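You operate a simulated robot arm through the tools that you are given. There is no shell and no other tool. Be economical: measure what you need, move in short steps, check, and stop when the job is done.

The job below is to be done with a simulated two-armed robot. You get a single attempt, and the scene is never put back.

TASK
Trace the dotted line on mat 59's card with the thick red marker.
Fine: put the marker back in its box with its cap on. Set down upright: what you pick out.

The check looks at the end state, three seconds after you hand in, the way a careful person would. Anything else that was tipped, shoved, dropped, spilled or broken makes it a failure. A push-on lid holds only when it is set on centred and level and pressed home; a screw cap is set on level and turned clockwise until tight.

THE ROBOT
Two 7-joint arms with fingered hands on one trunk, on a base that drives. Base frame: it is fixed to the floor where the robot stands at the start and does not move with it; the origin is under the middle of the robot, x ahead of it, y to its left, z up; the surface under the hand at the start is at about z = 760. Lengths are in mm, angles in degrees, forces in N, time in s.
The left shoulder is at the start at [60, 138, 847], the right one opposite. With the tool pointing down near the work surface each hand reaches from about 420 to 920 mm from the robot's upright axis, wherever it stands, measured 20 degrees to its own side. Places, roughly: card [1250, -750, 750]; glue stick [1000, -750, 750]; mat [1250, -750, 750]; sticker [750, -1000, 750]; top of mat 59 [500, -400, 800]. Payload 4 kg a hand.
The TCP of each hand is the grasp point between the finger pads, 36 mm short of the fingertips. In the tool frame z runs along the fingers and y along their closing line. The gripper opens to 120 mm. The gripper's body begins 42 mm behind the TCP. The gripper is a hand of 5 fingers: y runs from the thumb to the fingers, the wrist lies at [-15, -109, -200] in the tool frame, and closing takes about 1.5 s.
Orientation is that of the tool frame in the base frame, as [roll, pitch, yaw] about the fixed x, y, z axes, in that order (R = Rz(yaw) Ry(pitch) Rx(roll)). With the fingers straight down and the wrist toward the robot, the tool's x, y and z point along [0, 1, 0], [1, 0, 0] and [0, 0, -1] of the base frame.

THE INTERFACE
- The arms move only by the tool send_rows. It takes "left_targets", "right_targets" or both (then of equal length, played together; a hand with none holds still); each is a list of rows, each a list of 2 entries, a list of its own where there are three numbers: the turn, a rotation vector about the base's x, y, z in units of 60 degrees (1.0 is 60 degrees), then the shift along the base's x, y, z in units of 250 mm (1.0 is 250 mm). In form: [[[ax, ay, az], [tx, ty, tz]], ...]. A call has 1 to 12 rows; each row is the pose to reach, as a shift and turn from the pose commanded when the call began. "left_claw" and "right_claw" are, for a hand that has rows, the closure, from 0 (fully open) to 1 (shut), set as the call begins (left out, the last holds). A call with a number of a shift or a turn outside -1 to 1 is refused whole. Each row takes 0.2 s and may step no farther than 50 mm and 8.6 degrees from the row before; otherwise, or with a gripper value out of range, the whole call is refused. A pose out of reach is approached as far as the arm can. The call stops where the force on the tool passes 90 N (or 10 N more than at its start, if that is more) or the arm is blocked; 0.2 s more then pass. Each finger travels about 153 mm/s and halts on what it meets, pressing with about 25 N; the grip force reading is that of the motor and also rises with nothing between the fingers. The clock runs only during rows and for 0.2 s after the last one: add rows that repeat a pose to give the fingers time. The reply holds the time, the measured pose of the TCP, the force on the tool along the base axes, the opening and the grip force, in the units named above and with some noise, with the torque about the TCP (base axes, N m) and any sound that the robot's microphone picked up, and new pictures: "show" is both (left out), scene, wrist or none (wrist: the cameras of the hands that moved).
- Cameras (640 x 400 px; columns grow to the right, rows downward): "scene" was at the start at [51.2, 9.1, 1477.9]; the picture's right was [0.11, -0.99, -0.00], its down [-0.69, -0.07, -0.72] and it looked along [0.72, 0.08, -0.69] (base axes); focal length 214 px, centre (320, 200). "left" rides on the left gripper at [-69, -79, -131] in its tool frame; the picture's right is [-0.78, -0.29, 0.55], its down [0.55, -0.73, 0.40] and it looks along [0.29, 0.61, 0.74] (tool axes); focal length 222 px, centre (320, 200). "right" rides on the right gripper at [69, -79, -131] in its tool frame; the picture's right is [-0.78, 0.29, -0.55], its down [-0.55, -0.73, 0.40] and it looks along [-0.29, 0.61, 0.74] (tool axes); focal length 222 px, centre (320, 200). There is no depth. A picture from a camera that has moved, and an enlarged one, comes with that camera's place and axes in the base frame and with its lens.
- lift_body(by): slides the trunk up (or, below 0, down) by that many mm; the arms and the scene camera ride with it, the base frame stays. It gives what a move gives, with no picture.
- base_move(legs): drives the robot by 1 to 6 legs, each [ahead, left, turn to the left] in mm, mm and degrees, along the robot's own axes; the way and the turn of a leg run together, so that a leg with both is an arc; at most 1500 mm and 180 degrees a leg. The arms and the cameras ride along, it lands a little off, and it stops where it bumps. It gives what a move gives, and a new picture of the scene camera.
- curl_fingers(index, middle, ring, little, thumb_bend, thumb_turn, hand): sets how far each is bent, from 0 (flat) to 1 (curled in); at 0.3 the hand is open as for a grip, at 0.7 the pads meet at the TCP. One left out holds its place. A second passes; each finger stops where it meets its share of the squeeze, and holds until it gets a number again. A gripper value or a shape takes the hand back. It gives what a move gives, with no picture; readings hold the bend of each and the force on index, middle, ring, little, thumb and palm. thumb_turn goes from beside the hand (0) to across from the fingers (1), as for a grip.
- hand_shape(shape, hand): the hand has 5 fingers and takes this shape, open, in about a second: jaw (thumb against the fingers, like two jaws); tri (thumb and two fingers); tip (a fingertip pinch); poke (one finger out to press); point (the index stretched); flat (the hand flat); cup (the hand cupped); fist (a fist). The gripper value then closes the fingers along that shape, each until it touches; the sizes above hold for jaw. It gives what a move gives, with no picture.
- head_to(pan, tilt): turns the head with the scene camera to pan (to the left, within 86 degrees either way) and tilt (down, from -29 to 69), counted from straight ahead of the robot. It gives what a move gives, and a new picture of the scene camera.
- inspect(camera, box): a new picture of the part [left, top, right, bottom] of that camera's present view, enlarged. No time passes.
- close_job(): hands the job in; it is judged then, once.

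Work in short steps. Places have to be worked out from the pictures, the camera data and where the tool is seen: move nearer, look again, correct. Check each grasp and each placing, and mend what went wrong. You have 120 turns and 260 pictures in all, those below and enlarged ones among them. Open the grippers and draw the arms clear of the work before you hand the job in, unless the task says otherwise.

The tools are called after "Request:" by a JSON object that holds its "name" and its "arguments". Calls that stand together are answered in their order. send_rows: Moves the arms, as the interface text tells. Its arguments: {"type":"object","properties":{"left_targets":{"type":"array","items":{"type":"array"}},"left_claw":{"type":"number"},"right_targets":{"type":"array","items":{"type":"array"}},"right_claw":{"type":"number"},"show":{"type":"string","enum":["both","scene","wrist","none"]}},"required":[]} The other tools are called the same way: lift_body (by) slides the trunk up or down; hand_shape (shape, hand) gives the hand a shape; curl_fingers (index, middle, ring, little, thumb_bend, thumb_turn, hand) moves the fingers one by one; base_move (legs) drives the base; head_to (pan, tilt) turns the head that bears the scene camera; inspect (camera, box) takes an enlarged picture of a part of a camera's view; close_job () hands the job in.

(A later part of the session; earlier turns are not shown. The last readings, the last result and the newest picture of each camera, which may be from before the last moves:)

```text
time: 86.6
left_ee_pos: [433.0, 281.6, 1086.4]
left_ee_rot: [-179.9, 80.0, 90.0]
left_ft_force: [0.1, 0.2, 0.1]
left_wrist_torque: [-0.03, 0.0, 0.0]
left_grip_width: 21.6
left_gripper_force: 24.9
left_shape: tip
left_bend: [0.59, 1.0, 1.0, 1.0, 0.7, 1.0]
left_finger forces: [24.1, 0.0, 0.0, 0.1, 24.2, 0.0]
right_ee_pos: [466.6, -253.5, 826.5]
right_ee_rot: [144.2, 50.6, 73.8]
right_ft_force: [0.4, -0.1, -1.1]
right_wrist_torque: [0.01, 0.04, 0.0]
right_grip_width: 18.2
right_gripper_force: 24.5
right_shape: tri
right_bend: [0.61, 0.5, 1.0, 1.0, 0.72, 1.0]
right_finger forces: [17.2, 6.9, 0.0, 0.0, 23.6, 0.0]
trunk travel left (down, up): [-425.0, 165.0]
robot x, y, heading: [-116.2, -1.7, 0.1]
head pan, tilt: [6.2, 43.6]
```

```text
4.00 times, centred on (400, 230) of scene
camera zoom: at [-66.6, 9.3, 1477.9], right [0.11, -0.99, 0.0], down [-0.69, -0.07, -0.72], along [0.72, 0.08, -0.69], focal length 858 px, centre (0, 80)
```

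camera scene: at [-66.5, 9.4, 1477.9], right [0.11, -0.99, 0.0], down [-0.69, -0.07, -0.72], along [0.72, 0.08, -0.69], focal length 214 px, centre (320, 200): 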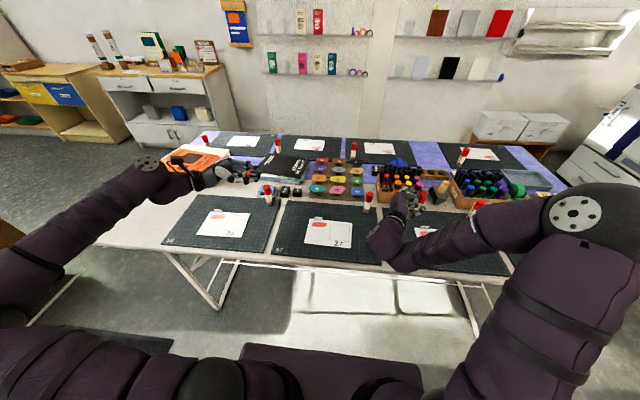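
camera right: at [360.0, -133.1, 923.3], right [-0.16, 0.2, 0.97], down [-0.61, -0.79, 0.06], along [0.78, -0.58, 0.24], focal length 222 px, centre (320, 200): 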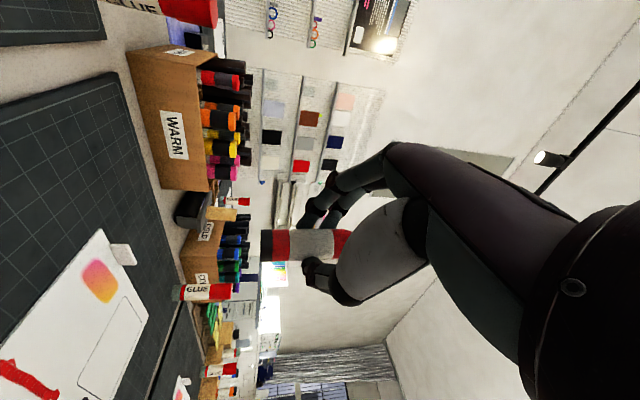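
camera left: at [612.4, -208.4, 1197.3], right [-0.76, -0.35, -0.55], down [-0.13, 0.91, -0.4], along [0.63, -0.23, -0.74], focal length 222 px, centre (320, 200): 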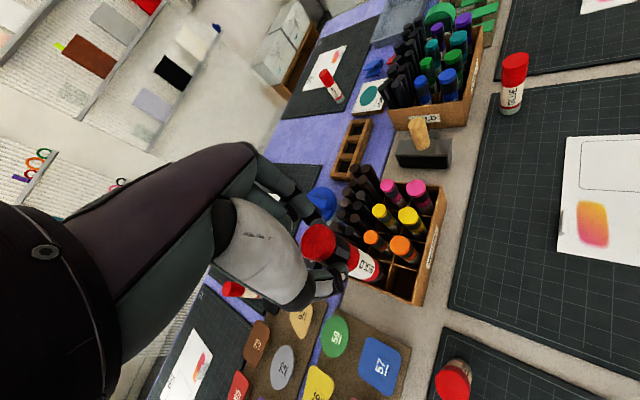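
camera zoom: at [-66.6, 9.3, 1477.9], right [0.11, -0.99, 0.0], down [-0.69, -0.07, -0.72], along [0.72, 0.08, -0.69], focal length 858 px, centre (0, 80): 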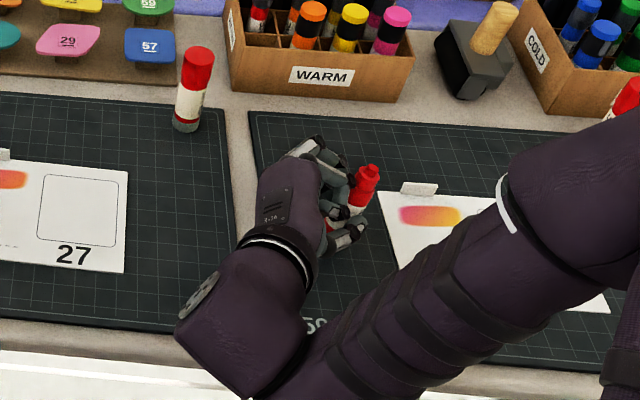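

The tail is about 12 mm above the mat; the camera has clearance. I lower until contact is felt.

Request:
{"name": "send_rows", "arguments": {"right_targets": [[[0, 0, 0], [0, 0, -0.02]], [[0, 0, 0], [0, 0, -0.036]], [[0, 0, 0], [0, 0, -0.044]], [[0, 0, 0], [0, 0, -0.05]], [[0, 0, 0], [0, 0, -0.05]]], "show": "none"}}

Request:
{"name": "inspect", "arguments": {"camera": "right", "box": [200, 150, 340, 270]}}

Request:
{"name": "inspect", "arguments": {"camera": "scene", "box": [370, 200, 430, 250]}}

```text
time: 87.8
left_ee_pos: [433.8, 282.1, 1088.1]
left_ee_rot: [179.5, 79.9, 89.3]
left_ft_force: [0.6, 0.0, 0.3]
left_wrist_torque: [0.01, 0.02, -0.01]
left_grip_width: 21.8
left_gripper_force: 25.0
left_shape: tip
left_bend: [0.59, 1.0, 1.0, 1.0, 0.7, 1.0]
left_finger forces: [24.1, 0.1, 0.0, 0.1, 24.2, 0.0]
right_ee_pos: [465.4, -251.6, 815.5]
right_ee_rot: [143.8, 50.7, 73.5]
right_ft_force: [2.3, 3.3, 17.9]
right_wrist_torque: [-0.23, -0.45, 0.1]
right_grip_width: 17.6
right_gripper_force: 24.5
right_shape: tri
right_bend: [0.6, 0.49, 1.0, 1.0, 0.72, 1.0]
right_finger forces: [17.8, 6.5, 0.0, 0.0, 22.3, 0.0]
trunk travel left (down, up): [-425.0, 165.0]
robot x, y, heading: [-116.8, 3.7, -0.3]
head pan, tilt: [6.2, 43.6]
```

```text
3.33 times, centred on (270, 210) of right
camera zoom: at [356.1, -126.2, 798.1], right [-0.09, 0.0, 1.0], down [-0.61, -0.79, -0.05], along [0.79, -0.61, 0.07], focal length 740 px, centre (487, 167)
```

zoom: 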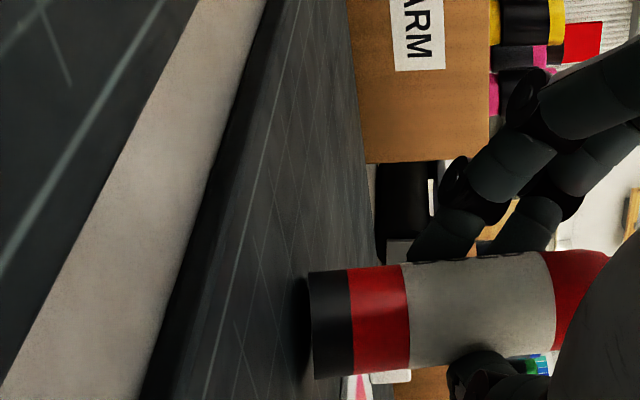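

```text
8.00 times, centred on (400, 225) of scene
camera zoom: at [-67.8, 10.3, 1478.0], right [0.11, -0.99, 0.0], down [-0.69, -0.07, -0.72], along [0.72, 0.08, -0.69], focal length 1716 px, centre (-320, 0)
```

zoom: 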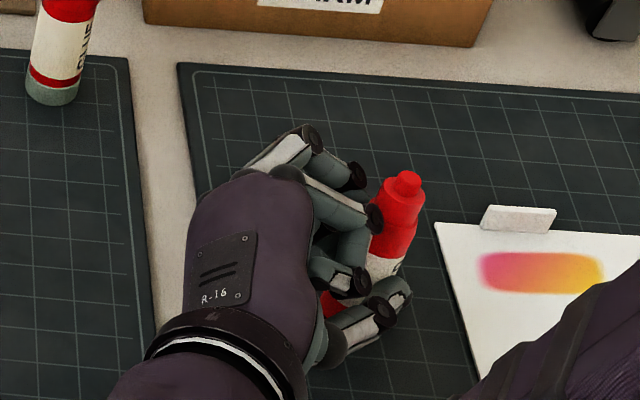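

Contact is solid (18 N). I ease up 1.5 mm and loosen the grip just slightly, so the marker can settle flat on its tail while still caged by the fingers.

Request:
{"name": "send_rows", "arguments": {"right_targets": [[[0, 0, 0], [0, 0, 0.006]], [[0, 0, 0], [0, 0, 0.006]]], "show": "none"}}

Request:
{"name": "send_rows", "arguments": {"right_targets": [[[0, 0, 0], [0, 0, 0]], [[0, 0, 0], [0, 0, 0]], [[0, 0, 0], [0, 0, 0]], [[0, 0, 0], [0, 0, 0]]], "right_claw": 0.75, "show": "none"}}

Request:
{"name": "inspect", "arguments": {"camera": "right", "box": [200, 150, 340, 270]}}

Request:
{"name": "inspect", "arguments": {"camera": "scene", "box": [370, 200, 430, 250]}}

```text
time: 88.4
left_ee_pos: [433.7, 281.7, 1088.1]
left_ee_rot: [-179.9, 79.9, 90.0]
left_ft_force: [0.4, -1.2, 0.8]
left_wrist_torque: [-0.01, 0.03, -0.01]
left_grip_width: 22.0
left_gripper_force: 25.1
left_shape: tip
left_bend: [0.59, 1.0, 1.0, 1.0, 0.7, 1.0]
left_finger forces: [24.2, 0.1, 0.0, 0.0, 24.1, 0.1]
right_ee_pos: [465.3, -252.2, 816.7]
right_ee_rot: [144.2, 50.6, 73.7]
right_ft_force: [1.5, 3.3, 13.8]
right_wrist_torque: [-0.14, -0.41, 0.12]
right_grip_width: 17.8
right_gripper_force: 25.2
right_shape: tri
right_bend: [0.6, 0.49, 1.0, 1.0, 0.72, 1.0]
right_finger forces: [19.0, 6.3, 0.0, 0.0, 22.1, 0.1]
trunk travel left (down, up): [-425.0, 165.0]
robot x, y, heading: [-118.8, 0.2, -0.0]
head pan, tilt: [6.2, 43.6]
```

```text
time: 89.4
left_ee_pos: [433.4, 281.0, 1087.4]
left_ee_rot: [179.9, 79.9, 89.8]
left_ft_force: [0.2, -0.5, 0.8]
left_wrist_torque: [-0.03, 0.02, -0.03]
left_grip_width: 21.8
left_gripper_force: 25.3
left_shape: tip
left_bend: [0.59, 1.0, 1.0, 1.0, 0.7, 1.0]
left_finger forces: [24.1, 0.1, 0.0, 0.1, 24.1, 0.0]
right_ee_pos: [465.0, -252.4, 815.1]
right_ee_rot: [144.3, 50.7, 73.8]
right_ft_force: [-0.3, 0.7, 0.2]
right_wrist_torque: [-0.01, -0.03, 0.01]
right_grip_width: 29.5
right_gripper_force: 0.0
right_shape: tri
right_bend: [0.54, 0.57, 0.99, 0.99, 0.69, 1.0]
right_finger forces: [0.1, 0.1, 0.1, 0.0, 0.0, 0.0]
trunk travel left (down, up): [-425.0, 165.0]
robot x, y, heading: [-115.5, 2.0, 0.1]
head pan, tilt: [6.2, 43.6]
```

```text
3.33 times, centred on (270, 210) of right
camera zoom: at [355.9, -127.3, 798.6], right [-0.09, 0.0, 1.0], down [-0.61, -0.79, -0.05], along [0.79, -0.61, 0.07], focal length 740 px, centre (487, 167)
```

zoom: 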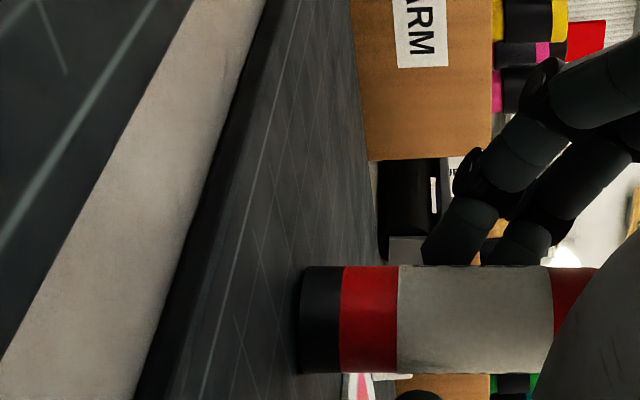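

```text
8.00 times, centred on (400, 225) of scene
camera zoom: at [-66.6, 9.3, 1477.8], right [0.11, -0.99, 0.0], down [-0.69, -0.07, -0.72], along [0.72, 0.08, -0.69], focal length 1716 px, centre (-320, 0)
```

zoom: 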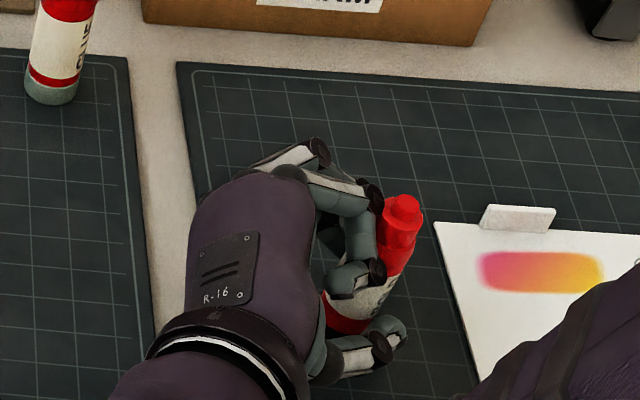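

The marker now stands flat and free, nib up. I open wider and back the right hand away along its finger direction.

Request:
{"name": "send_rows", "arguments": {"right_targets": [[[0, 0, 0], [0, 0, 0]], [[0, 0, 0], [0, 0, 0]], [[0, 0, 0], [0, 0, 0]], [[0, 0, 0], [-0.03, 0.06, 0.04]], [[0, 0, 0], [-0.07, 0.14, 0.09]], [[0, 0, 0], [-0.11, 0.22, 0.14]], [[0, 0, 0], [-0.16, 0.32, 0.2]], [[0, 0, 0], [-0.21, 0.42, 0.28]], [[0, 0, 0], [-0.25, 0.5, 0.4]]], "right_claw": 0.45, "show": "scene"}}

Request:
{"name": "inspect", "arguments": {"camera": "scene", "box": [350, 190, 450, 260]}}

```text
time: 91.4
left_ee_pos: [433.8, 280.4, 1087.2]
left_ee_rot: [-179.6, 80.1, 90.3]
left_ft_force: [-0.3, 0.0, -0.1]
left_wrist_torque: [0.0, -0.01, 0.01]
left_grip_width: 21.6
left_gripper_force: 24.8
left_shape: tip
left_bend: [0.59, 1.0, 1.0, 1.0, 0.7, 1.0]
left_finger forces: [24.1, 0.0, 0.1, 0.0, 24.1, 0.0]
right_ee_pos: [403.6, -129.4, 917.5]
right_ee_rot: [144.1, 50.7, 73.7]
right_ft_force: [0.0, -0.8, -0.2]
right_wrist_torque: [0.0, -0.05, -0.02]
right_grip_width: 65.8
right_gripper_force: 0.1
right_shape: tri
right_bend: [0.4, 0.44, 0.99, 0.99, 0.51, 1.0]
right_finger forces: [0.0, 0.0, 0.1, 0.0, 0.0, 0.0]
trunk travel left (down, up): [-425.0, 165.0]
robot x, y, heading: [-120.7, 0.4, -0.0]
head pan, tilt: [6.2, 43.6]
camera scene: at [-67.0, 9.5, 1477.8], right [0.11, -0.99, 0.0], down [-0.69, -0.07, -0.72], along [0.72, 0.08, -0.69], focal length 214 px, centre (320, 200)
```

scene: 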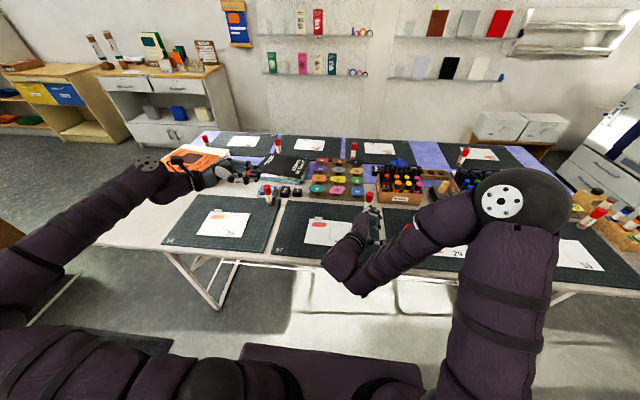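

```text
5.71 times, centred on (400, 225) of scene
camera zoom: at [-67.0, 9.5, 1477.8], right [0.11, -0.99, 0.0], down [-0.69, -0.07, -0.72], along [0.72, 0.08, -0.69], focal length 1226 px, centre (-137, 57)
```

zoom: 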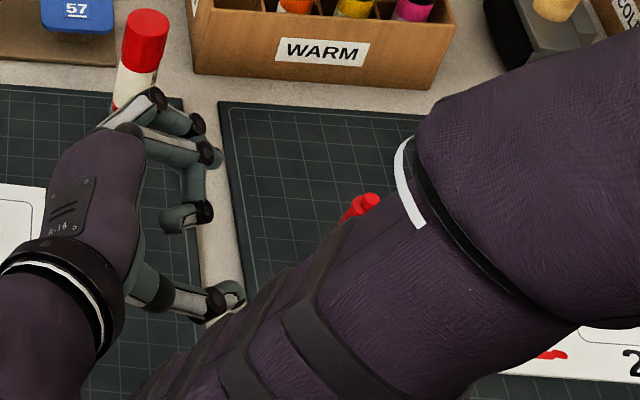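

The visible nib looks tilted; I raise the right arm to see the marker clearly.

Request:
{"name": "send_rows", "arguments": {"right_targets": [[[0, 0, 0], [0, 0, 0.15]], [[0, 0, 0], [0, 0, 0.3]], [[0, 0, 0], [-0.05, 0.1, 0.45]], [[0, 0, 0], [-0.1, 0.2, 0.6]], [[0, 0, 0], [-0.1, 0.2, 0.7]], [[0, 0, 0], [-0.1, 0.2, 0.7]]], "show": "scene"}}

Request:
{"name": "inspect", "arguments": {"camera": "right", "box": [0, 100, 320, 400]}}

```text
time: 92.8
left_ee_pos: [432.7, 280.8, 1086.3]
left_ee_rot: [180.0, 80.0, 89.9]
left_ft_force: [-0.2, 0.5, 1.1]
left_wrist_torque: [-0.02, -0.01, 0.0]
left_grip_width: 21.9
left_gripper_force: 25.3
left_shape: tip
left_bend: [0.59, 1.0, 1.0, 1.0, 0.7, 1.0]
left_finger forces: [24.0, 0.0, 0.0, 0.1, 24.1, 0.0]
right_ee_pos: [378.8, -78.7, 1092.3]
right_ee_rot: [144.3, 50.7, 73.9]
right_ft_force: [0.6, -0.3, -0.6]
right_wrist_torque: [-0.03, 0.0, -0.03]
right_grip_width: 66.0
right_gripper_force: 0.0
right_shape: tri
right_bend: [0.4, 0.44, 0.99, 0.99, 0.51, 1.0]
right_finger forces: [0.0, 0.0, 0.0, 0.0, 0.1, 0.0]
trunk travel left (down, up): [-425.0, 165.0]
robot x, y, heading: [-118.3, -1.7, -0.1]
head pan, tilt: [6.2, 43.6]
camera scene: at [-66.6, 9.4, 1477.9], right [0.11, -0.99, 0.0], down [-0.69, -0.07, -0.72], along [0.72, 0.08, -0.69], focal length 214 px, centre (320, 200)
```

scene: 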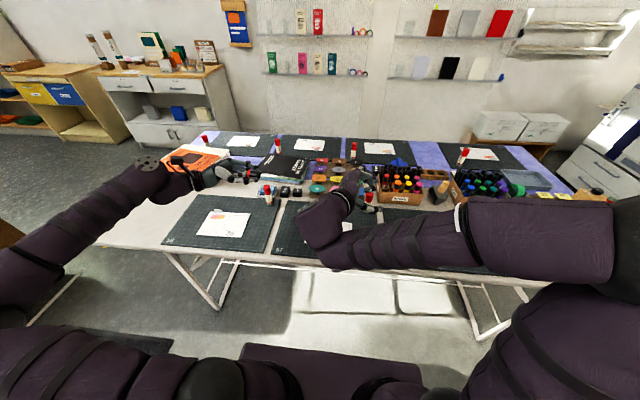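

```text
1.33 times, centred on (160, 250) of right
camera zoom: at [268.8, 46.6, 1075.2], right [-0.09, 0.0, 1.0], down [-0.61, -0.79, -0.05], along [0.79, -0.61, 0.07], focal length 296 px, centre (533, 133)
```

zoom: 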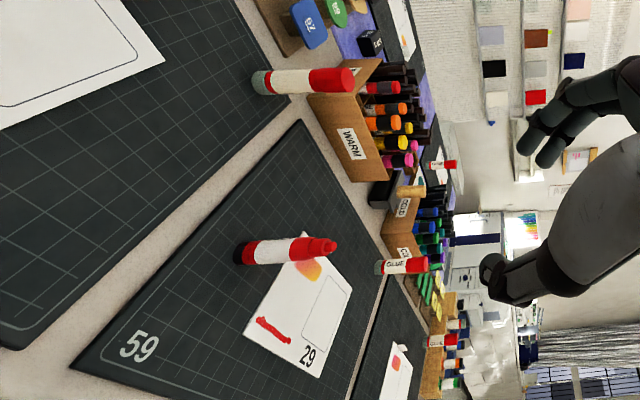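

The marker stands upright on mat 59 (parallel to the glue sticks). I move the right arm out to its side to free the view and the space.

Request:
{"name": "send_rows", "arguments": {"right_targets": [[[0.1, 0.03, 0], [-0.06, 0, 0.1]], [[0.2, 0.06, 0], [-0.12, -0.1, 0.2]], [[0.3, 0.1, 0], [-0.18, -0.25, 0.3]], [[0.4, 0.13, 0], [-0.24, -0.4, 0.36]], [[0.5, 0.16, 0], [-0.3, -0.55, 0.36]], [[0.6, 0.2, 0], [-0.36, -0.7, 0.36]], [[0.7, 0.23, 0], [-0.4, -0.85, 0.36]], [[0.8, 0.26, 0], [-0.4, -1, 0.36]]], "show": "none"}}

Request:
{"name": "send_rows", "arguments": {"right_targets": [[[0, 0, 0], [0, -0.15, 0]], [[0, 0, 0], [0, -0.3, 0]], [[0, 0, 0], [0, -0.45, 0]], [[0, 0, 0], [0, -0.55, 0]]], "show": "scene"}}

Request:
{"name": "inspect", "arguments": {"camera": "scene", "box": [360, 190, 460, 260]}}

```text
time: 94.6
left_ee_pos: [433.9, 280.6, 1087.3]
left_ee_rot: [179.9, 79.9, 89.8]
left_ft_force: [-0.6, -0.7, -0.3]
left_wrist_torque: [0.01, -0.02, 0.01]
left_grip_width: 22.0
left_gripper_force: 25.2
left_shape: tip
left_bend: [0.59, 1.0, 1.0, 1.0, 0.7, 1.0]
left_finger forces: [24.0, 0.0, 0.0, 0.0, 24.2, 0.1]
right_ee_pos: [282.2, -327.3, 1180.9]
right_ee_rot: [170.1, 5.0, 86.9]
right_ft_force: [-0.2, -0.4, -0.2]
right_wrist_torque: [-0.01, 0.0, 0.01]
right_grip_width: 65.5
right_gripper_force: 0.1
right_shape: tri
right_bend: [0.4, 0.44, 0.99, 0.99, 0.51, 1.0]
right_finger forces: [0.1, 0.1, 0.0, 0.0, 0.0, 0.1]
trunk travel left (down, up): [-425.0, 165.0]
robot x, y, heading: [-114.7, -3.1, 0.1]
head pan, tilt: [6.2, 43.6]
```

```text
time: 95.6
left_ee_pos: [433.5, 280.4, 1087.1]
left_ee_rot: [179.8, 80.0, 89.8]
left_ft_force: [0.7, -0.4, -0.2]
left_wrist_torque: [0.03, 0.01, 0.05]
left_grip_width: 21.9
left_gripper_force: 25.2
left_shape: tip
left_bend: [0.59, 1.0, 1.0, 1.0, 0.7, 1.0]
left_finger forces: [24.1, 0.0, 0.0, 0.1, 24.1, 0.0]
right_ee_pos: [279.7, -466.4, 1179.7]
right_ee_rot: [170.1, 5.0, 87.0]
right_ft_force: [0.4, 0.7, 0.4]
right_wrist_torque: [0.0, 0.02, 0.02]
right_grip_width: 65.8
right_gripper_force: 0.0
right_shape: tri
right_bend: [0.4, 0.44, 0.99, 0.99, 0.51, 1.0]
right_finger forces: [0.0, 0.1, 0.0, 0.0, 0.1, 0.0]
trunk travel left (down, up): [-425.0, 165.0]
robot x, y, heading: [-119.9, 3.2, 0.0]
head pan, tilt: [6.2, 43.6]
camera scene: at [-66.6, 9.0, 1477.9], right [0.11, -0.99, 0.0], down [-0.69, -0.07, -0.72], along [0.72, 0.08, -0.69], focal length 214 px, centre (320, 200)
```

scene: 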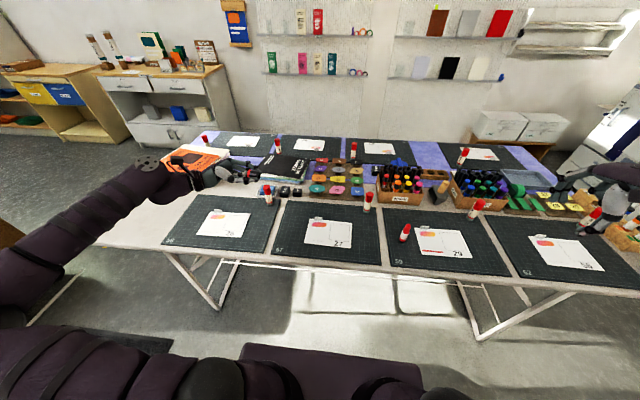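

```text
5.71 times, centred on (410, 225) of scene
camera zoom: at [-66.6, 9.0, 1477.9], right [0.11, -0.99, 0.0], down [-0.69, -0.07, -0.72], along [0.72, 0.08, -0.69], focal length 1226 px, centre (-194, 57)
```

zoom: 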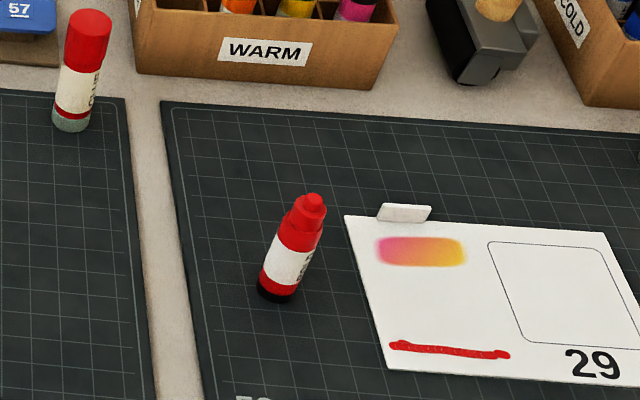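

The marker stands upright at about (481, -263). Now I rotate the left hand +90° about x (cap mouth down) while bringing it over in two calls.

Request:
{"name": "send_rows", "arguments": {"left_targets": [[[0.125, 0, 0], [0.02, -0.125, 0]], [[0.25, 0, 0], [0.04, -0.25, 0]], [[0.375, 0, 0], [0.06, -0.375, 0]], [[0.5, 0, 0], [0.08, -0.5, 0]], [[0.625, 0, 0], [0.1, -0.625, 0]], [[0.75, 0, 0], [0.12, -0.75, 0]], [[0.875, 0, 0], [0.14, -0.875, 0]], [[1, 0, 0], [0.16, -1, 0]]], "show": "none"}}

Request:
{"name": "send_rows", "arguments": {"left_targets": [[[0.125, 0, 0], [0, -0.15, -0.02]], [[0.25, 0, 0], [0, -0.3, -0.06]], [[0.375, 0, 0], [0, -0.45, -0.1]], [[0.5, 0, 0], [0, -0.6, -0.15]], [[0.5, 0, 0], [0, -0.75, -0.2]], [[0.5, 0, 0], [0, -0.9, -0.25]], [[0.5, 0, 0], [0, -0.95, -0.3]], [[0.5, 0, 0], [0, -0.95, -0.3]]], "show": "both"}}

Request:
{"name": "inspect", "arguments": {"camera": "left", "box": [260, 150, 440, 330]}}

Request:
{"name": "inspect", "arguments": {"camera": "scene", "box": [350, 130, 450, 260]}}

```text
time: 97.4
left_ee_pos: [476.5, 30.2, 1087.8]
left_ee_rot: [-179.9, 19.9, 90.1]
left_ft_force: [-1.0, -0.2, 0.2]
left_wrist_torque: [0.01, 0.0, 0.01]
left_grip_width: 21.8
left_gripper_force: 24.6
left_shape: tip
left_bend: [0.59, 1.0, 1.0, 1.0, 0.7, 1.0]
left_finger forces: [24.0, 0.0, 0.0, 0.0, 24.0, 0.0]
right_ee_pos: [280.6, -465.2, 1179.1]
right_ee_rot: [170.1, 5.1, 87.0]
right_ft_force: [0.3, -0.3, 0.7]
right_wrist_torque: [0.01, 0.01, 0.0]
right_grip_width: 65.6
right_gripper_force: 0.1
right_shape: tri
right_bend: [0.4, 0.44, 0.99, 0.99, 0.51, 1.0]
right_finger forces: [0.0, 0.0, 0.0, 0.0, 0.1, 0.1]
trunk travel left (down, up): [-425.0, 165.0]
robot x, y, heading: [-120.0, 0.2, -0.1]
head pan, tilt: [6.2, 43.6]
```

```text
time: 99.2
left_ee_pos: [474.4, -207.0, 1012.9]
left_ee_rot: [-179.9, -9.9, 90.0]
left_ft_force: [0.0, 0.0, -0.7]
left_wrist_torque: [-0.06, -0.01, 0.01]
left_grip_width: 22.0
left_gripper_force: 25.2
left_shape: tip
left_bend: [0.59, 1.0, 1.0, 1.0, 0.7, 1.0]
left_finger forces: [23.8, 0.0, 0.0, 0.0, 23.8, 0.0]
right_ee_pos: [279.4, -465.9, 1179.7]
right_ee_rot: [170.1, 5.1, 87.0]
right_ft_force: [-0.4, -0.2, 0.8]
right_wrist_torque: [-0.02, 0.01, 0.0]
right_grip_width: 66.0
right_gripper_force: 0.0
right_shape: tri
right_bend: [0.4, 0.44, 0.99, 0.99, 0.51, 1.0]
right_finger forces: [0.0, 0.0, 0.1, 0.1, 0.1, 0.0]
trunk travel left (down, up): [-425.0, 165.0]
robot x, y, heading: [-118.3, 2.2, -0.0]
head pan, tilt: [6.2, 43.6]
camera scene: at [-66.7, 9.2, 1477.9], right [0.11, -0.99, 0.0], down [-0.69, -0.07, -0.72], along [0.72, 0.08, -0.69], focal length 214 px, centre (320, 200)
camera left: at [395.9, -298.8, 1131.0], right [-0.29, -0.68, -0.67], down [-0.74, 0.61, -0.29], along [0.61, 0.41, -0.68], focal length 222 px, centre (320, 200)
```

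scene: 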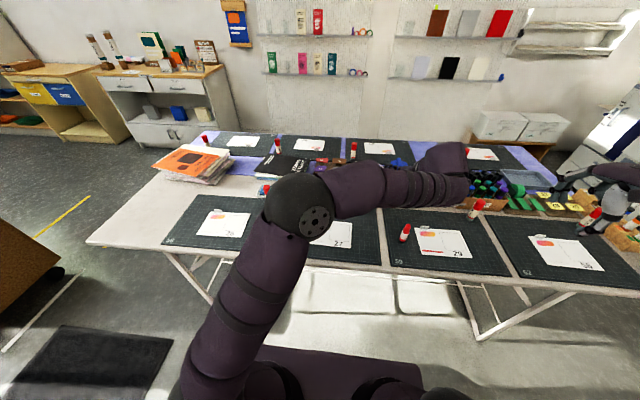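
left: 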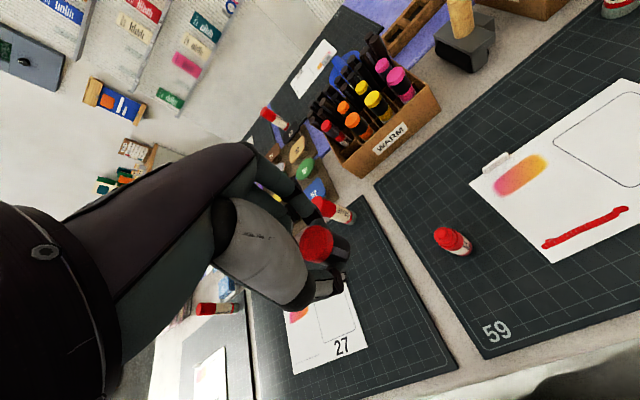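

```text
2.22 times, centred on (350, 240) of left
camera zoom: at [395.9, -298.8, 1131.0], right [-0.29, -0.68, -0.67], down [-0.74, 0.61, -0.29], along [0.61, 0.41, -0.68], focal length 494 px, centre (253, 111)
```

zoom: 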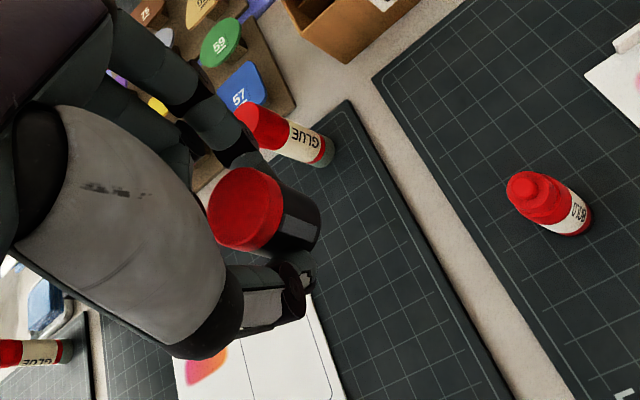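

```text
3.08 times, centred on (400, 195) of scene
camera zoom: at [-66.7, 9.2, 1477.9], right [0.11, -0.99, 0.0], down [-0.69, -0.07, -0.72], along [0.72, 0.08, -0.69], focal length 660 px, centre (74, 215)
```

zoom: 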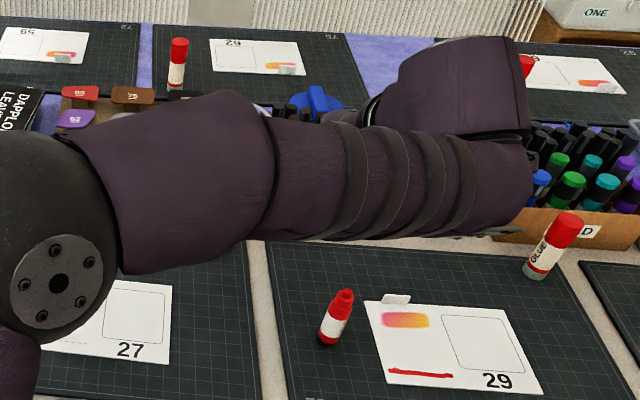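

Cap hangs mouth-down from the left hand; the marker is at about (480, -267). I move the cap's mouth to ~25 mm above the nib, with a small -3.5° correction about y for the cap's lean.

Request:
{"name": "send_rows", "arguments": {"left_targets": [[[0, -0.02, 0], [0.01, -0.08, -0.06]], [[0, -0.04, 0], [0.02, -0.16, -0.14]], [[0, -0.058, 0], [0.028, -0.228, -0.22]], [[0, -0.058, 0], [0.028, -0.228, -0.3]], [[0, -0.058, 0], [0.028, -0.228, -0.36]], [[0, -0.058, 0], [0.028, -0.228, -0.36]]], "show": "none"}}

Request:
{"name": "inspect", "arguments": {"camera": "left", "box": [270, 190, 400, 300]}}

Request:
{"name": "inspect", "arguments": {"camera": "scene", "box": [370, 190, 440, 250]}}

Request:
{"name": "inspect", "arguments": {"camera": "right", "box": [0, 0, 320, 260]}}

```text
time: 100.6
left_ee_pos: [481.0, -263.9, 920.8]
left_ee_rot: [176.6, -10.1, 90.5]
left_ft_force: [0.2, 0.6, -0.6]
left_wrist_torque: [0.0, 0.01, 0.03]
left_grip_width: 21.7
left_gripper_force: 25.2
left_shape: tip
left_bend: [0.59, 1.0, 1.0, 1.0, 0.7, 1.0]
left_finger forces: [23.7, 0.1, 0.0, 0.0, 23.8, 0.0]
right_ee_pos: [279.3, -466.1, 1180.0]
right_ee_rot: [170.1, 5.0, 87.0]
right_ft_force: [-0.6, 0.0, -0.2]
right_wrist_torque: [-0.01, 0.03, 0.01]
right_grip_width: 65.8
right_gripper_force: 0.1
right_shape: tri
right_bend: [0.4, 0.44, 0.99, 0.99, 0.51, 1.0]
right_finger forces: [0.0, 0.0, 0.0, 0.0, 0.0, 0.1]
trunk travel left (down, up): [-425.0, 165.0]
robot x, y, heading: [-119.5, -0.8, -0.1]
head pan, tilt: [6.2, 43.6]
```

```text
3.64 times, centred on (335, 245) of left
camera zoom: at [395.8, -355.0, 1035.3], right [-0.25, -0.68, -0.69], down [-0.72, 0.61, -0.34], along [0.65, 0.41, -0.64], focal length 808 px, centre (266, 36)
```

zoom: 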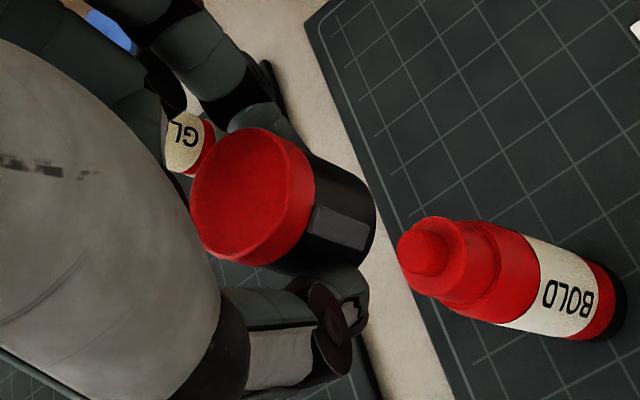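

```text
6.67 times, centred on (405, 220) of scene
camera zoom: at [-66.6, 9.1, 1477.9], right [0.11, -0.99, 0.0], down [-0.69, -0.07, -0.72], along [0.72, 0.08, -0.69], focal length 1430 px, centre (-247, 67)
```

zoom: 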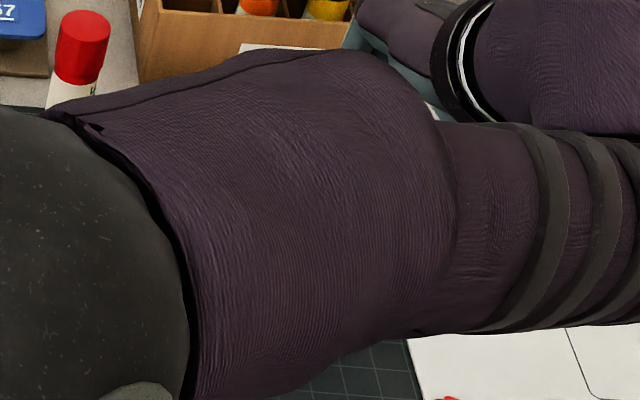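

```text
1.54 times, centred on (160, 130) of right
camera zoom: at [183.6, -381.3, 1287.8], right [0.15, -0.74, 0.66], down [-0.69, -0.56, -0.47], along [0.71, -0.38, -0.59], focal length 342 px, centre (566, 308)
```

zoom: 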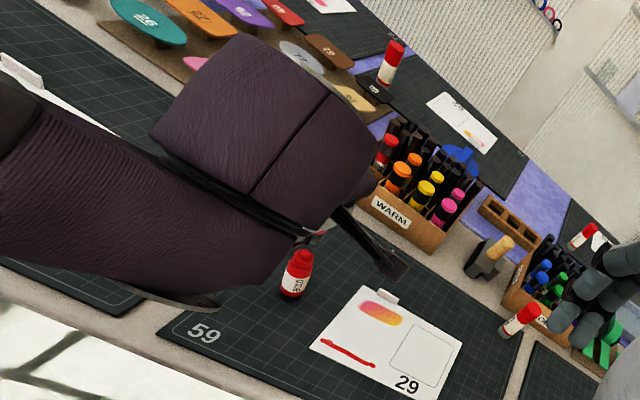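

In the left view cap and marker axes line up, but that view leaves the other horizontal direction ambiguous. I bring the right hand's camera round to look from the right side.

Request:
{"name": "send_rows", "arguments": {"right_targets": [[[0.125, 0, 0], [0.03, 0, -0.1]], [[0.25, 0, 0], [0.06, 0, -0.2]], [[0.375, 0, 0], [0.09, 0, -0.3]], [[0.5, 0, 0], [0.12, 0, -0.4]], [[0.625, 0, 0], [0.15, 0, -0.5]], [[0.75, 0, 0], [0.18, 0, -0.6]], [[0.875, 0, 0], [0.21, 0.05, -0.7]], [[1, 0, 0], [0.24, 0.1, -0.8]]], "show": "none"}}

Request:
{"name": "send_rows", "arguments": {"right_targets": [[[0.125, 0, 0], [0, 0.05, -0.08]], [[0.25, 0, 0], [0, 0.1, -0.16]], [[0.375, 0, 0], [0, 0.15, -0.24]], [[0.41, 0, 0], [0, 0.18, -0.26]], [[0.41, 0, 0], [0, 0.18, -0.26]]], "show": "wrist"}}

```text
time: 102.4
left_ee_pos: [482.1, -262.8, 922.5]
left_ee_rot: [176.7, -10.1, 90.5]
left_ft_force: [-0.1, 0.5, 0.4]
left_wrist_torque: [0.01, 0.01, -0.01]
left_grip_width: 21.9
left_gripper_force: 24.9
left_shape: tip
left_bend: [0.59, 1.0, 1.0, 1.0, 0.7, 1.0]
left_finger forces: [23.7, 0.0, 0.1, 0.1, 23.6, 0.0]
right_ee_pos: [339.4, -439.7, 979.1]
right_ee_rot: [174.4, -54.9, 85.0]
right_ft_force: [-0.8, 0.3, -0.5]
right_wrist_torque: [0.02, 0.01, -0.02]
right_grip_width: 66.0
right_gripper_force: 0.1
right_shape: tri
right_bend: [0.4, 0.44, 0.99, 0.99, 0.51, 1.0]
right_finger forces: [0.1, 0.0, 0.1, 0.0, 0.0, 0.0]
trunk travel left (down, up): [-425.0, 165.0]
robot x, y, heading: [-117.1, 2.6, -0.0]
head pan, tilt: [6.2, 43.6]
```

```text
time: 103.6
left_ee_pos: [480.5, -263.9, 921.9]
left_ee_rot: [176.6, -10.0, 90.5]
left_ft_force: [0.3, 0.5, 0.3]
left_wrist_torque: [-0.02, 0.01, -0.01]
left_grip_width: 22.1
left_gripper_force: 24.7
left_shape: tip
left_bend: [0.59, 1.0, 1.0, 1.0, 0.7, 1.0]
left_finger forces: [23.7, 0.0, 0.0, 0.1, 23.7, 0.0]
right_ee_pos: [338.2, -394.9, 914.1]
right_ee_rot: [-174.2, -79.1, 74.2]
right_ft_force: [0.3, -0.7, 0.5]
right_wrist_torque: [0.02, -0.01, 0.04]
right_grip_width: 65.8
right_gripper_force: 0.2
right_shape: tri
right_bend: [0.4, 0.44, 0.99, 0.99, 0.51, 1.0]
right_finger forces: [0.1, 0.1, 0.1, 0.0, 0.0, 0.0]
trunk travel left (down, up): [-425.0, 165.0]
robot x, y, heading: [-117.7, 0.2, -0.2]
head pan, tilt: [6.2, 43.6]
camera right: at [242.6, -495.6, 1008.4], right [0.15, -0.72, -0.67], down [-0.69, 0.41, -0.6], along [0.71, 0.55, -0.43], focal length 222 px, centre (320, 200)
```

right: 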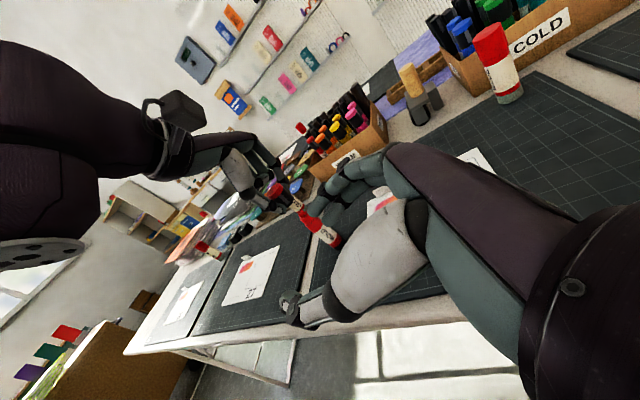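

The right camera now sees both cap and marker from the side. I zoom in.

Request:
{"name": "inspect", "arguments": {"camera": "right", "box": [235, 155, 355, 255]}}

```text
4.00 times, centred on (295, 205) of right
camera zoom: at [242.6, -495.6, 1008.4], right [0.15, -0.72, -0.67], down [-0.69, 0.41, -0.6], along [0.71, 0.55, -0.43], focal length 888 px, centre (420, 180)
```

zoom: 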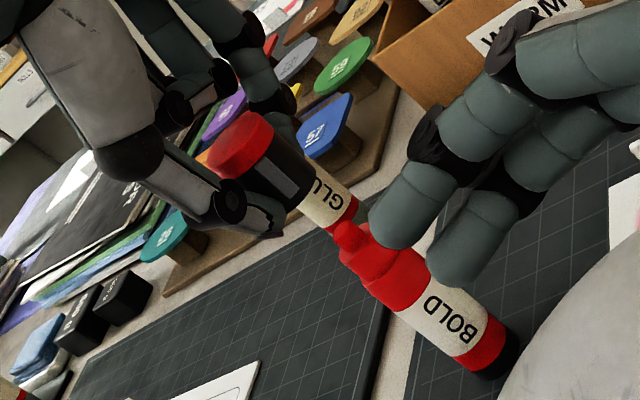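

Both wrist cameras look along the same bearing, so I swing the right hand's view by 35° for a better angle.

Request:
{"name": "send_rows", "arguments": {"right_targets": [[[0, 0, 0.12], [0.06, 0, 0]], [[0, 0, 0.24], [0.12, 0, 0]], [[0, 0, 0.36], [0.19, 0, 0]], [[0, 0, 0.48], [0.26, 0, 0]], [[0, 0, 0.583], [0.316, 0, 0]], [[0, 0, 0.583], [0.316, 0, 0]]], "show": "wrist"}}

```text
time: 105.0
left_ee_pos: [481.4, -264.0, 922.8]
left_ee_rot: [176.6, -10.0, 90.7]
left_ft_force: [-0.1, -0.5, -1.0]
left_wrist_torque: [-0.03, -0.01, -0.02]
left_grip_width: 21.5
left_gripper_force: 25.1
left_shape: tip
left_bend: [0.59, 1.0, 1.0, 1.0, 0.7, 1.0]
left_finger forces: [23.7, 0.0, 0.0, 0.1, 23.7, 0.0]
right_ee_pos: [416.4, -396.6, 915.9]
right_ee_rot: [-173.3, -79.1, 108.4]
right_ft_force: [0.3, 0.5, 0.4]
right_wrist_torque: [-0.01, 0.03, 0.01]
right_grip_width: 65.9
right_gripper_force: 0.0
right_shape: tri
right_bend: [0.4, 0.44, 0.99, 0.99, 0.51, 1.0]
right_finger forces: [0.1, 0.0, 0.0, 0.1, 0.1, 0.0]
trunk travel left (down, up): [-425.0, 165.0]
robot x, y, heading: [-117.4, -0.6, -0.2]
head pan, tilt: [6.2, 43.6]
camera right: at [394.8, -533.4, 1008.4], right [0.54, -0.5, -0.67], down [-0.8, -0.06, -0.6], along [0.26, 0.86, -0.43], focal length 222 px, centre (320, 200)
```

right: 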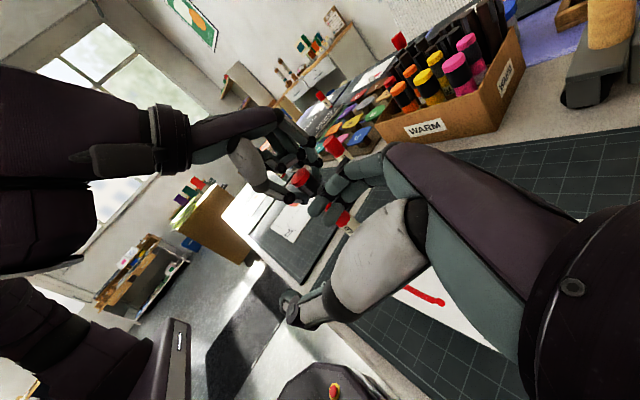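

Request:
{"name": "inspect", "arguments": {"camera": "right", "box": [275, 150, 365, 240]}}

Request:
{"name": "inspect", "arguments": {"camera": "left", "box": [290, 210, 390, 290]}}

```text
4.44 times, centred on (320, 195) of right
camera zoom: at [394.8, -533.4, 1008.4], right [0.54, -0.5, -0.67], down [-0.8, -0.06, -0.6], along [0.26, 0.86, -0.43], focal length 987 px, centre (320, 222)
```

zoom: 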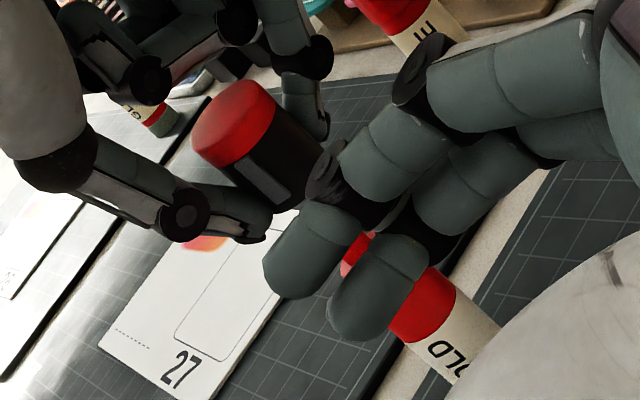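

```text
5.00 times, centred on (340, 250) of left
camera zoom: at [395.8, -355.1, 1035.4], right [-0.25, -0.68, -0.69], down [-0.72, 0.61, -0.34], along [0.65, 0.41, -0.64], focal length 1111 px, centre (220, -50)
```

zoom: 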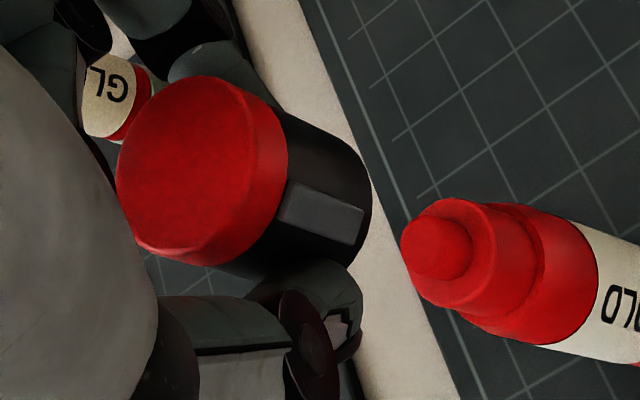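

My right fingers block the view; I curl them into a fist and look again.

Request:
{"name": "hand_shape", "arguments": {"hand": "right", "shape": "fist"}}

Request:
{"name": "inspect", "arguments": {"camera": "right", "box": [275, 150, 365, 240]}}

```text
time: 105.9
left_ee_pos: [480.8, -263.8, 922.3]
left_ee_rot: [176.6, -10.0, 90.5]
left_ft_force: [-0.8, 0.2, -0.2]
left_wrist_torque: [0.0, 0.04, -0.01]
left_grip_width: 21.7
left_gripper_force: 24.9
left_shape: tip
left_bend: [0.59, 1.0, 1.0, 1.0, 0.7, 1.0]
left_finger forces: [23.7, 0.0, 0.0, 0.1, 23.6, 0.0]
right_ee_pos: [416.6, -395.7, 915.3]
right_ee_rot: [-174.3, -79.1, 109.3]
right_ft_force: [1.0, -0.3, -0.6]
right_wrist_torque: [-0.03, 0.01, -0.01]
right_grip_width: 0.1
right_gripper_force: 0.1
right_shape: fist
right_bend: [1.0, 1.0, 1.0, 1.0, 0.96, 0.85]
right_finger forces: [0.0, 0.1, 0.1, 0.0, 0.0, 0.0]
trunk travel left (down, up): [-425.0, 165.0]
robot x, y, heading: [-120.4, 0.3, 0.1]
head pan, tilt: [6.2, 43.6]
```

```text
4.44 times, centred on (320, 195) of right
camera zoom: at [394.6, -533.4, 1008.7], right [0.54, -0.5, -0.67], down [-0.8, -0.05, -0.6], along [0.27, 0.86, -0.43], focal length 987 px, centre (320, 222)
```

zoom: 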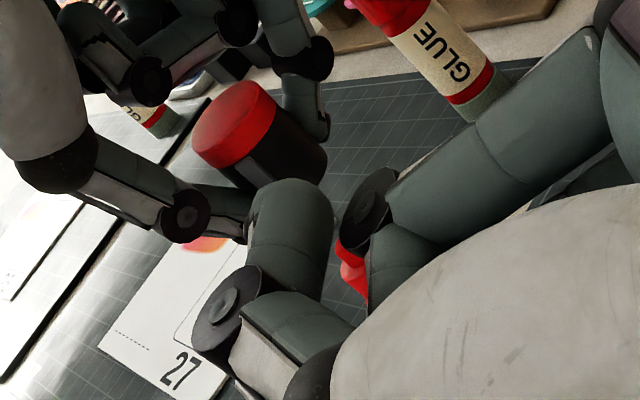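

Still occluded; I shift the right hand so that the marker appears in the free left part of its image.

Request:
{"name": "send_rows", "arguments": {"right_targets": [[[0, 0, 0], [0.06, -0.06, -0.07]], [[0, 0, 0], [0.12, -0.12, -0.14]], [[0, 0, 0], [0.17, -0.16, -0.21]], [[0, 0, 0], [0.17, -0.16, -0.21]]], "show": "none"}}

Request:
{"name": "inspect", "arguments": {"camera": "right", "box": [200, 90, 340, 210]}}

```text
time: 106.9
left_ee_pos: [480.8, -263.9, 921.1]
left_ee_rot: [176.7, -10.0, 90.6]
left_ft_force: [-0.6, -0.4, -0.7]
left_wrist_torque: [0.03, 0.0, -0.02]
left_grip_width: 21.7
left_gripper_force: 24.6
left_shape: tip
left_bend: [0.59, 1.0, 1.0, 1.0, 0.7, 1.0]
left_finger forces: [23.7, 0.1, 0.0, 0.0, 23.8, 0.1]
right_ee_pos: [459.7, -434.4, 863.0]
right_ee_rot: [-174.3, -79.1, 109.4]
right_ft_force: [1.0, 0.8, -0.3]
right_wrist_torque: [0.01, 0.02, 0.01]
right_grip_width: 0.0
right_gripper_force: 0.1
right_shape: fist
right_bend: [1.0, 1.0, 1.0, 1.0, 0.96, 0.85]
right_finger forces: [0.0, 0.0, 0.1, 0.0, 0.1, 0.0]
trunk travel left (down, up): [-425.0, 165.0]
robot x, y, heading: [-110.7, -2.3, -0.0]
head pan, tilt: [6.2, 43.6]
```

```text
3.33 times, centred on (270, 150) of right
camera zoom: at [438.3, -573.4, 956.6], right [0.54, -0.5, -0.67], down [-0.8, -0.05, -0.6], along [0.27, 0.86, -0.43], focal length 740 px, centre (487, 367)
```

zoom: 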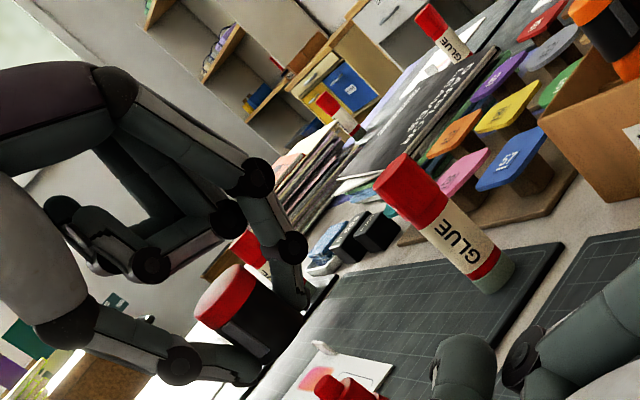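

Request:
{"name": "inspect", "arguments": {"camera": "right", "box": [235, 160, 335, 260]}}

```text
4.00 times, centred on (285, 210) of right
camera zoom: at [438.3, -573.4, 956.6], right [0.54, -0.5, -0.67], down [-0.8, -0.05, -0.6], along [0.27, 0.86, -0.43], focal length 888 px, centre (460, 160)
```

zoom: 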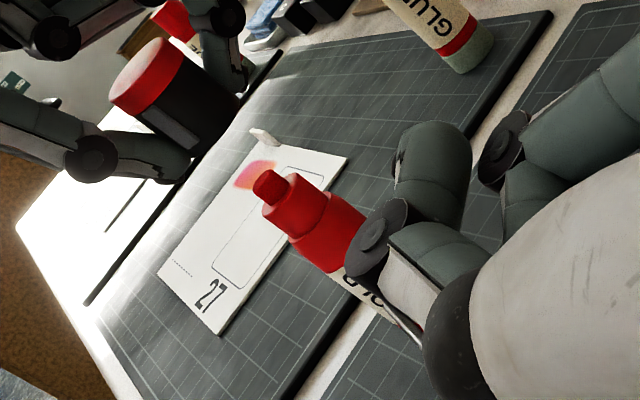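

This view is excellent: the cap needs to move about (-6, -3) mm, and my y-rotation was unnecessary. I undo the 3.5° and shift accordingly.

Request:
{"name": "send_rows", "arguments": {"left_targets": [[[0, 0.03, 0], [-0.008, -0.006, 0]], [[0, 0.058, 0], [-0.016, -0.011, 0]], [[0, 0.058, 0], [-0.016, -0.011, 0]], [[0, 0.058, 0], [-0.016, -0.011, 0]]], "show": "none"}}

Request:
{"name": "inspect", "arguments": {"camera": "right", "box": [240, 160, 320, 240]}}

Request:
{"name": "inspect", "arguments": {"camera": "left", "box": [290, 210, 390, 290]}}

```text
time: 107.9
left_ee_pos: [476.8, -267.4, 922.2]
left_ee_rot: [-179.8, -10.0, 90.0]
left_ft_force: [0.5, 0.2, 0.1]
left_wrist_torque: [0.02, 0.01, 0.02]
left_grip_width: 21.9
left_gripper_force: 25.3
left_shape: tip
left_bend: [0.59, 1.0, 1.0, 1.0, 0.7, 1.0]
left_finger forces: [23.7, 0.0, 0.1, 0.0, 23.7, 0.0]
right_ee_pos: [460.5, -436.1, 863.6]
right_ee_rot: [-174.4, -79.1, 109.4]
right_ft_force: [-0.2, -0.4, -0.2]
right_wrist_torque: [-0.01, 0.0, 0.04]
right_grip_width: 0.0
right_gripper_force: 0.1
right_shape: fist
right_bend: [1.0, 1.0, 1.0, 1.0, 0.96, 0.85]
right_finger forces: [0.0, 0.0, 0.0, 0.1, 0.1, 0.0]
trunk travel left (down, up): [-425.0, 165.0]
robot x, y, heading: [-115.3, -0.0, -0.0]
head pan, tilt: [6.2, 43.6]
```

```text
5.00 times, centred on (280, 200) of right
camera zoom: at [438.2, -573.3, 956.9], right [0.54, -0.5, -0.67], down [-0.8, -0.05, -0.6], along [0.27, 0.86, -0.43], focal length 1111 px, centre (520, 200)
```

zoom: 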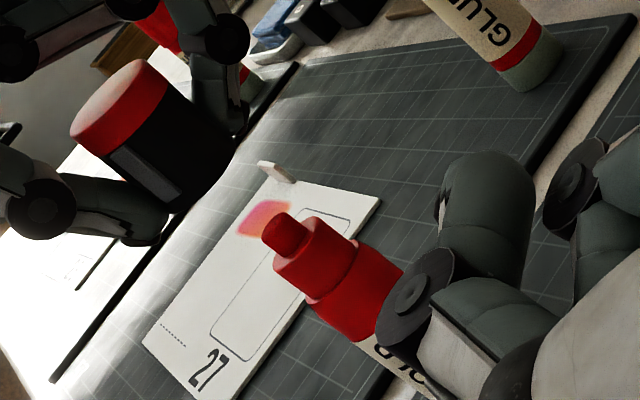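

```text
5.00 times, centred on (340, 250) of left
camera zoom: at [398.6, -358.6, 1040.9], right [-0.29, -0.68, -0.67], down [-0.74, 0.61, -0.29], along [0.61, 0.41, -0.68], focal length 1111 px, centre (220, -50)
```

zoom: 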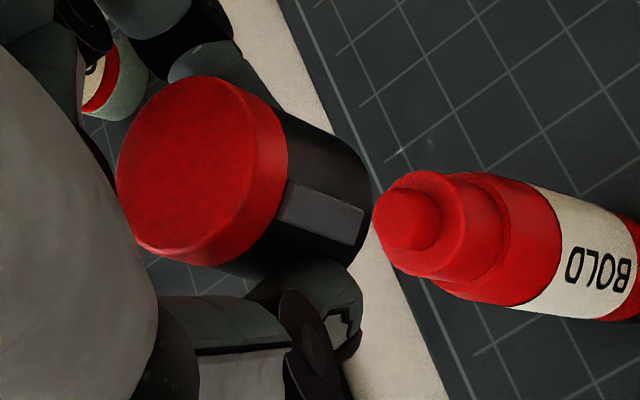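

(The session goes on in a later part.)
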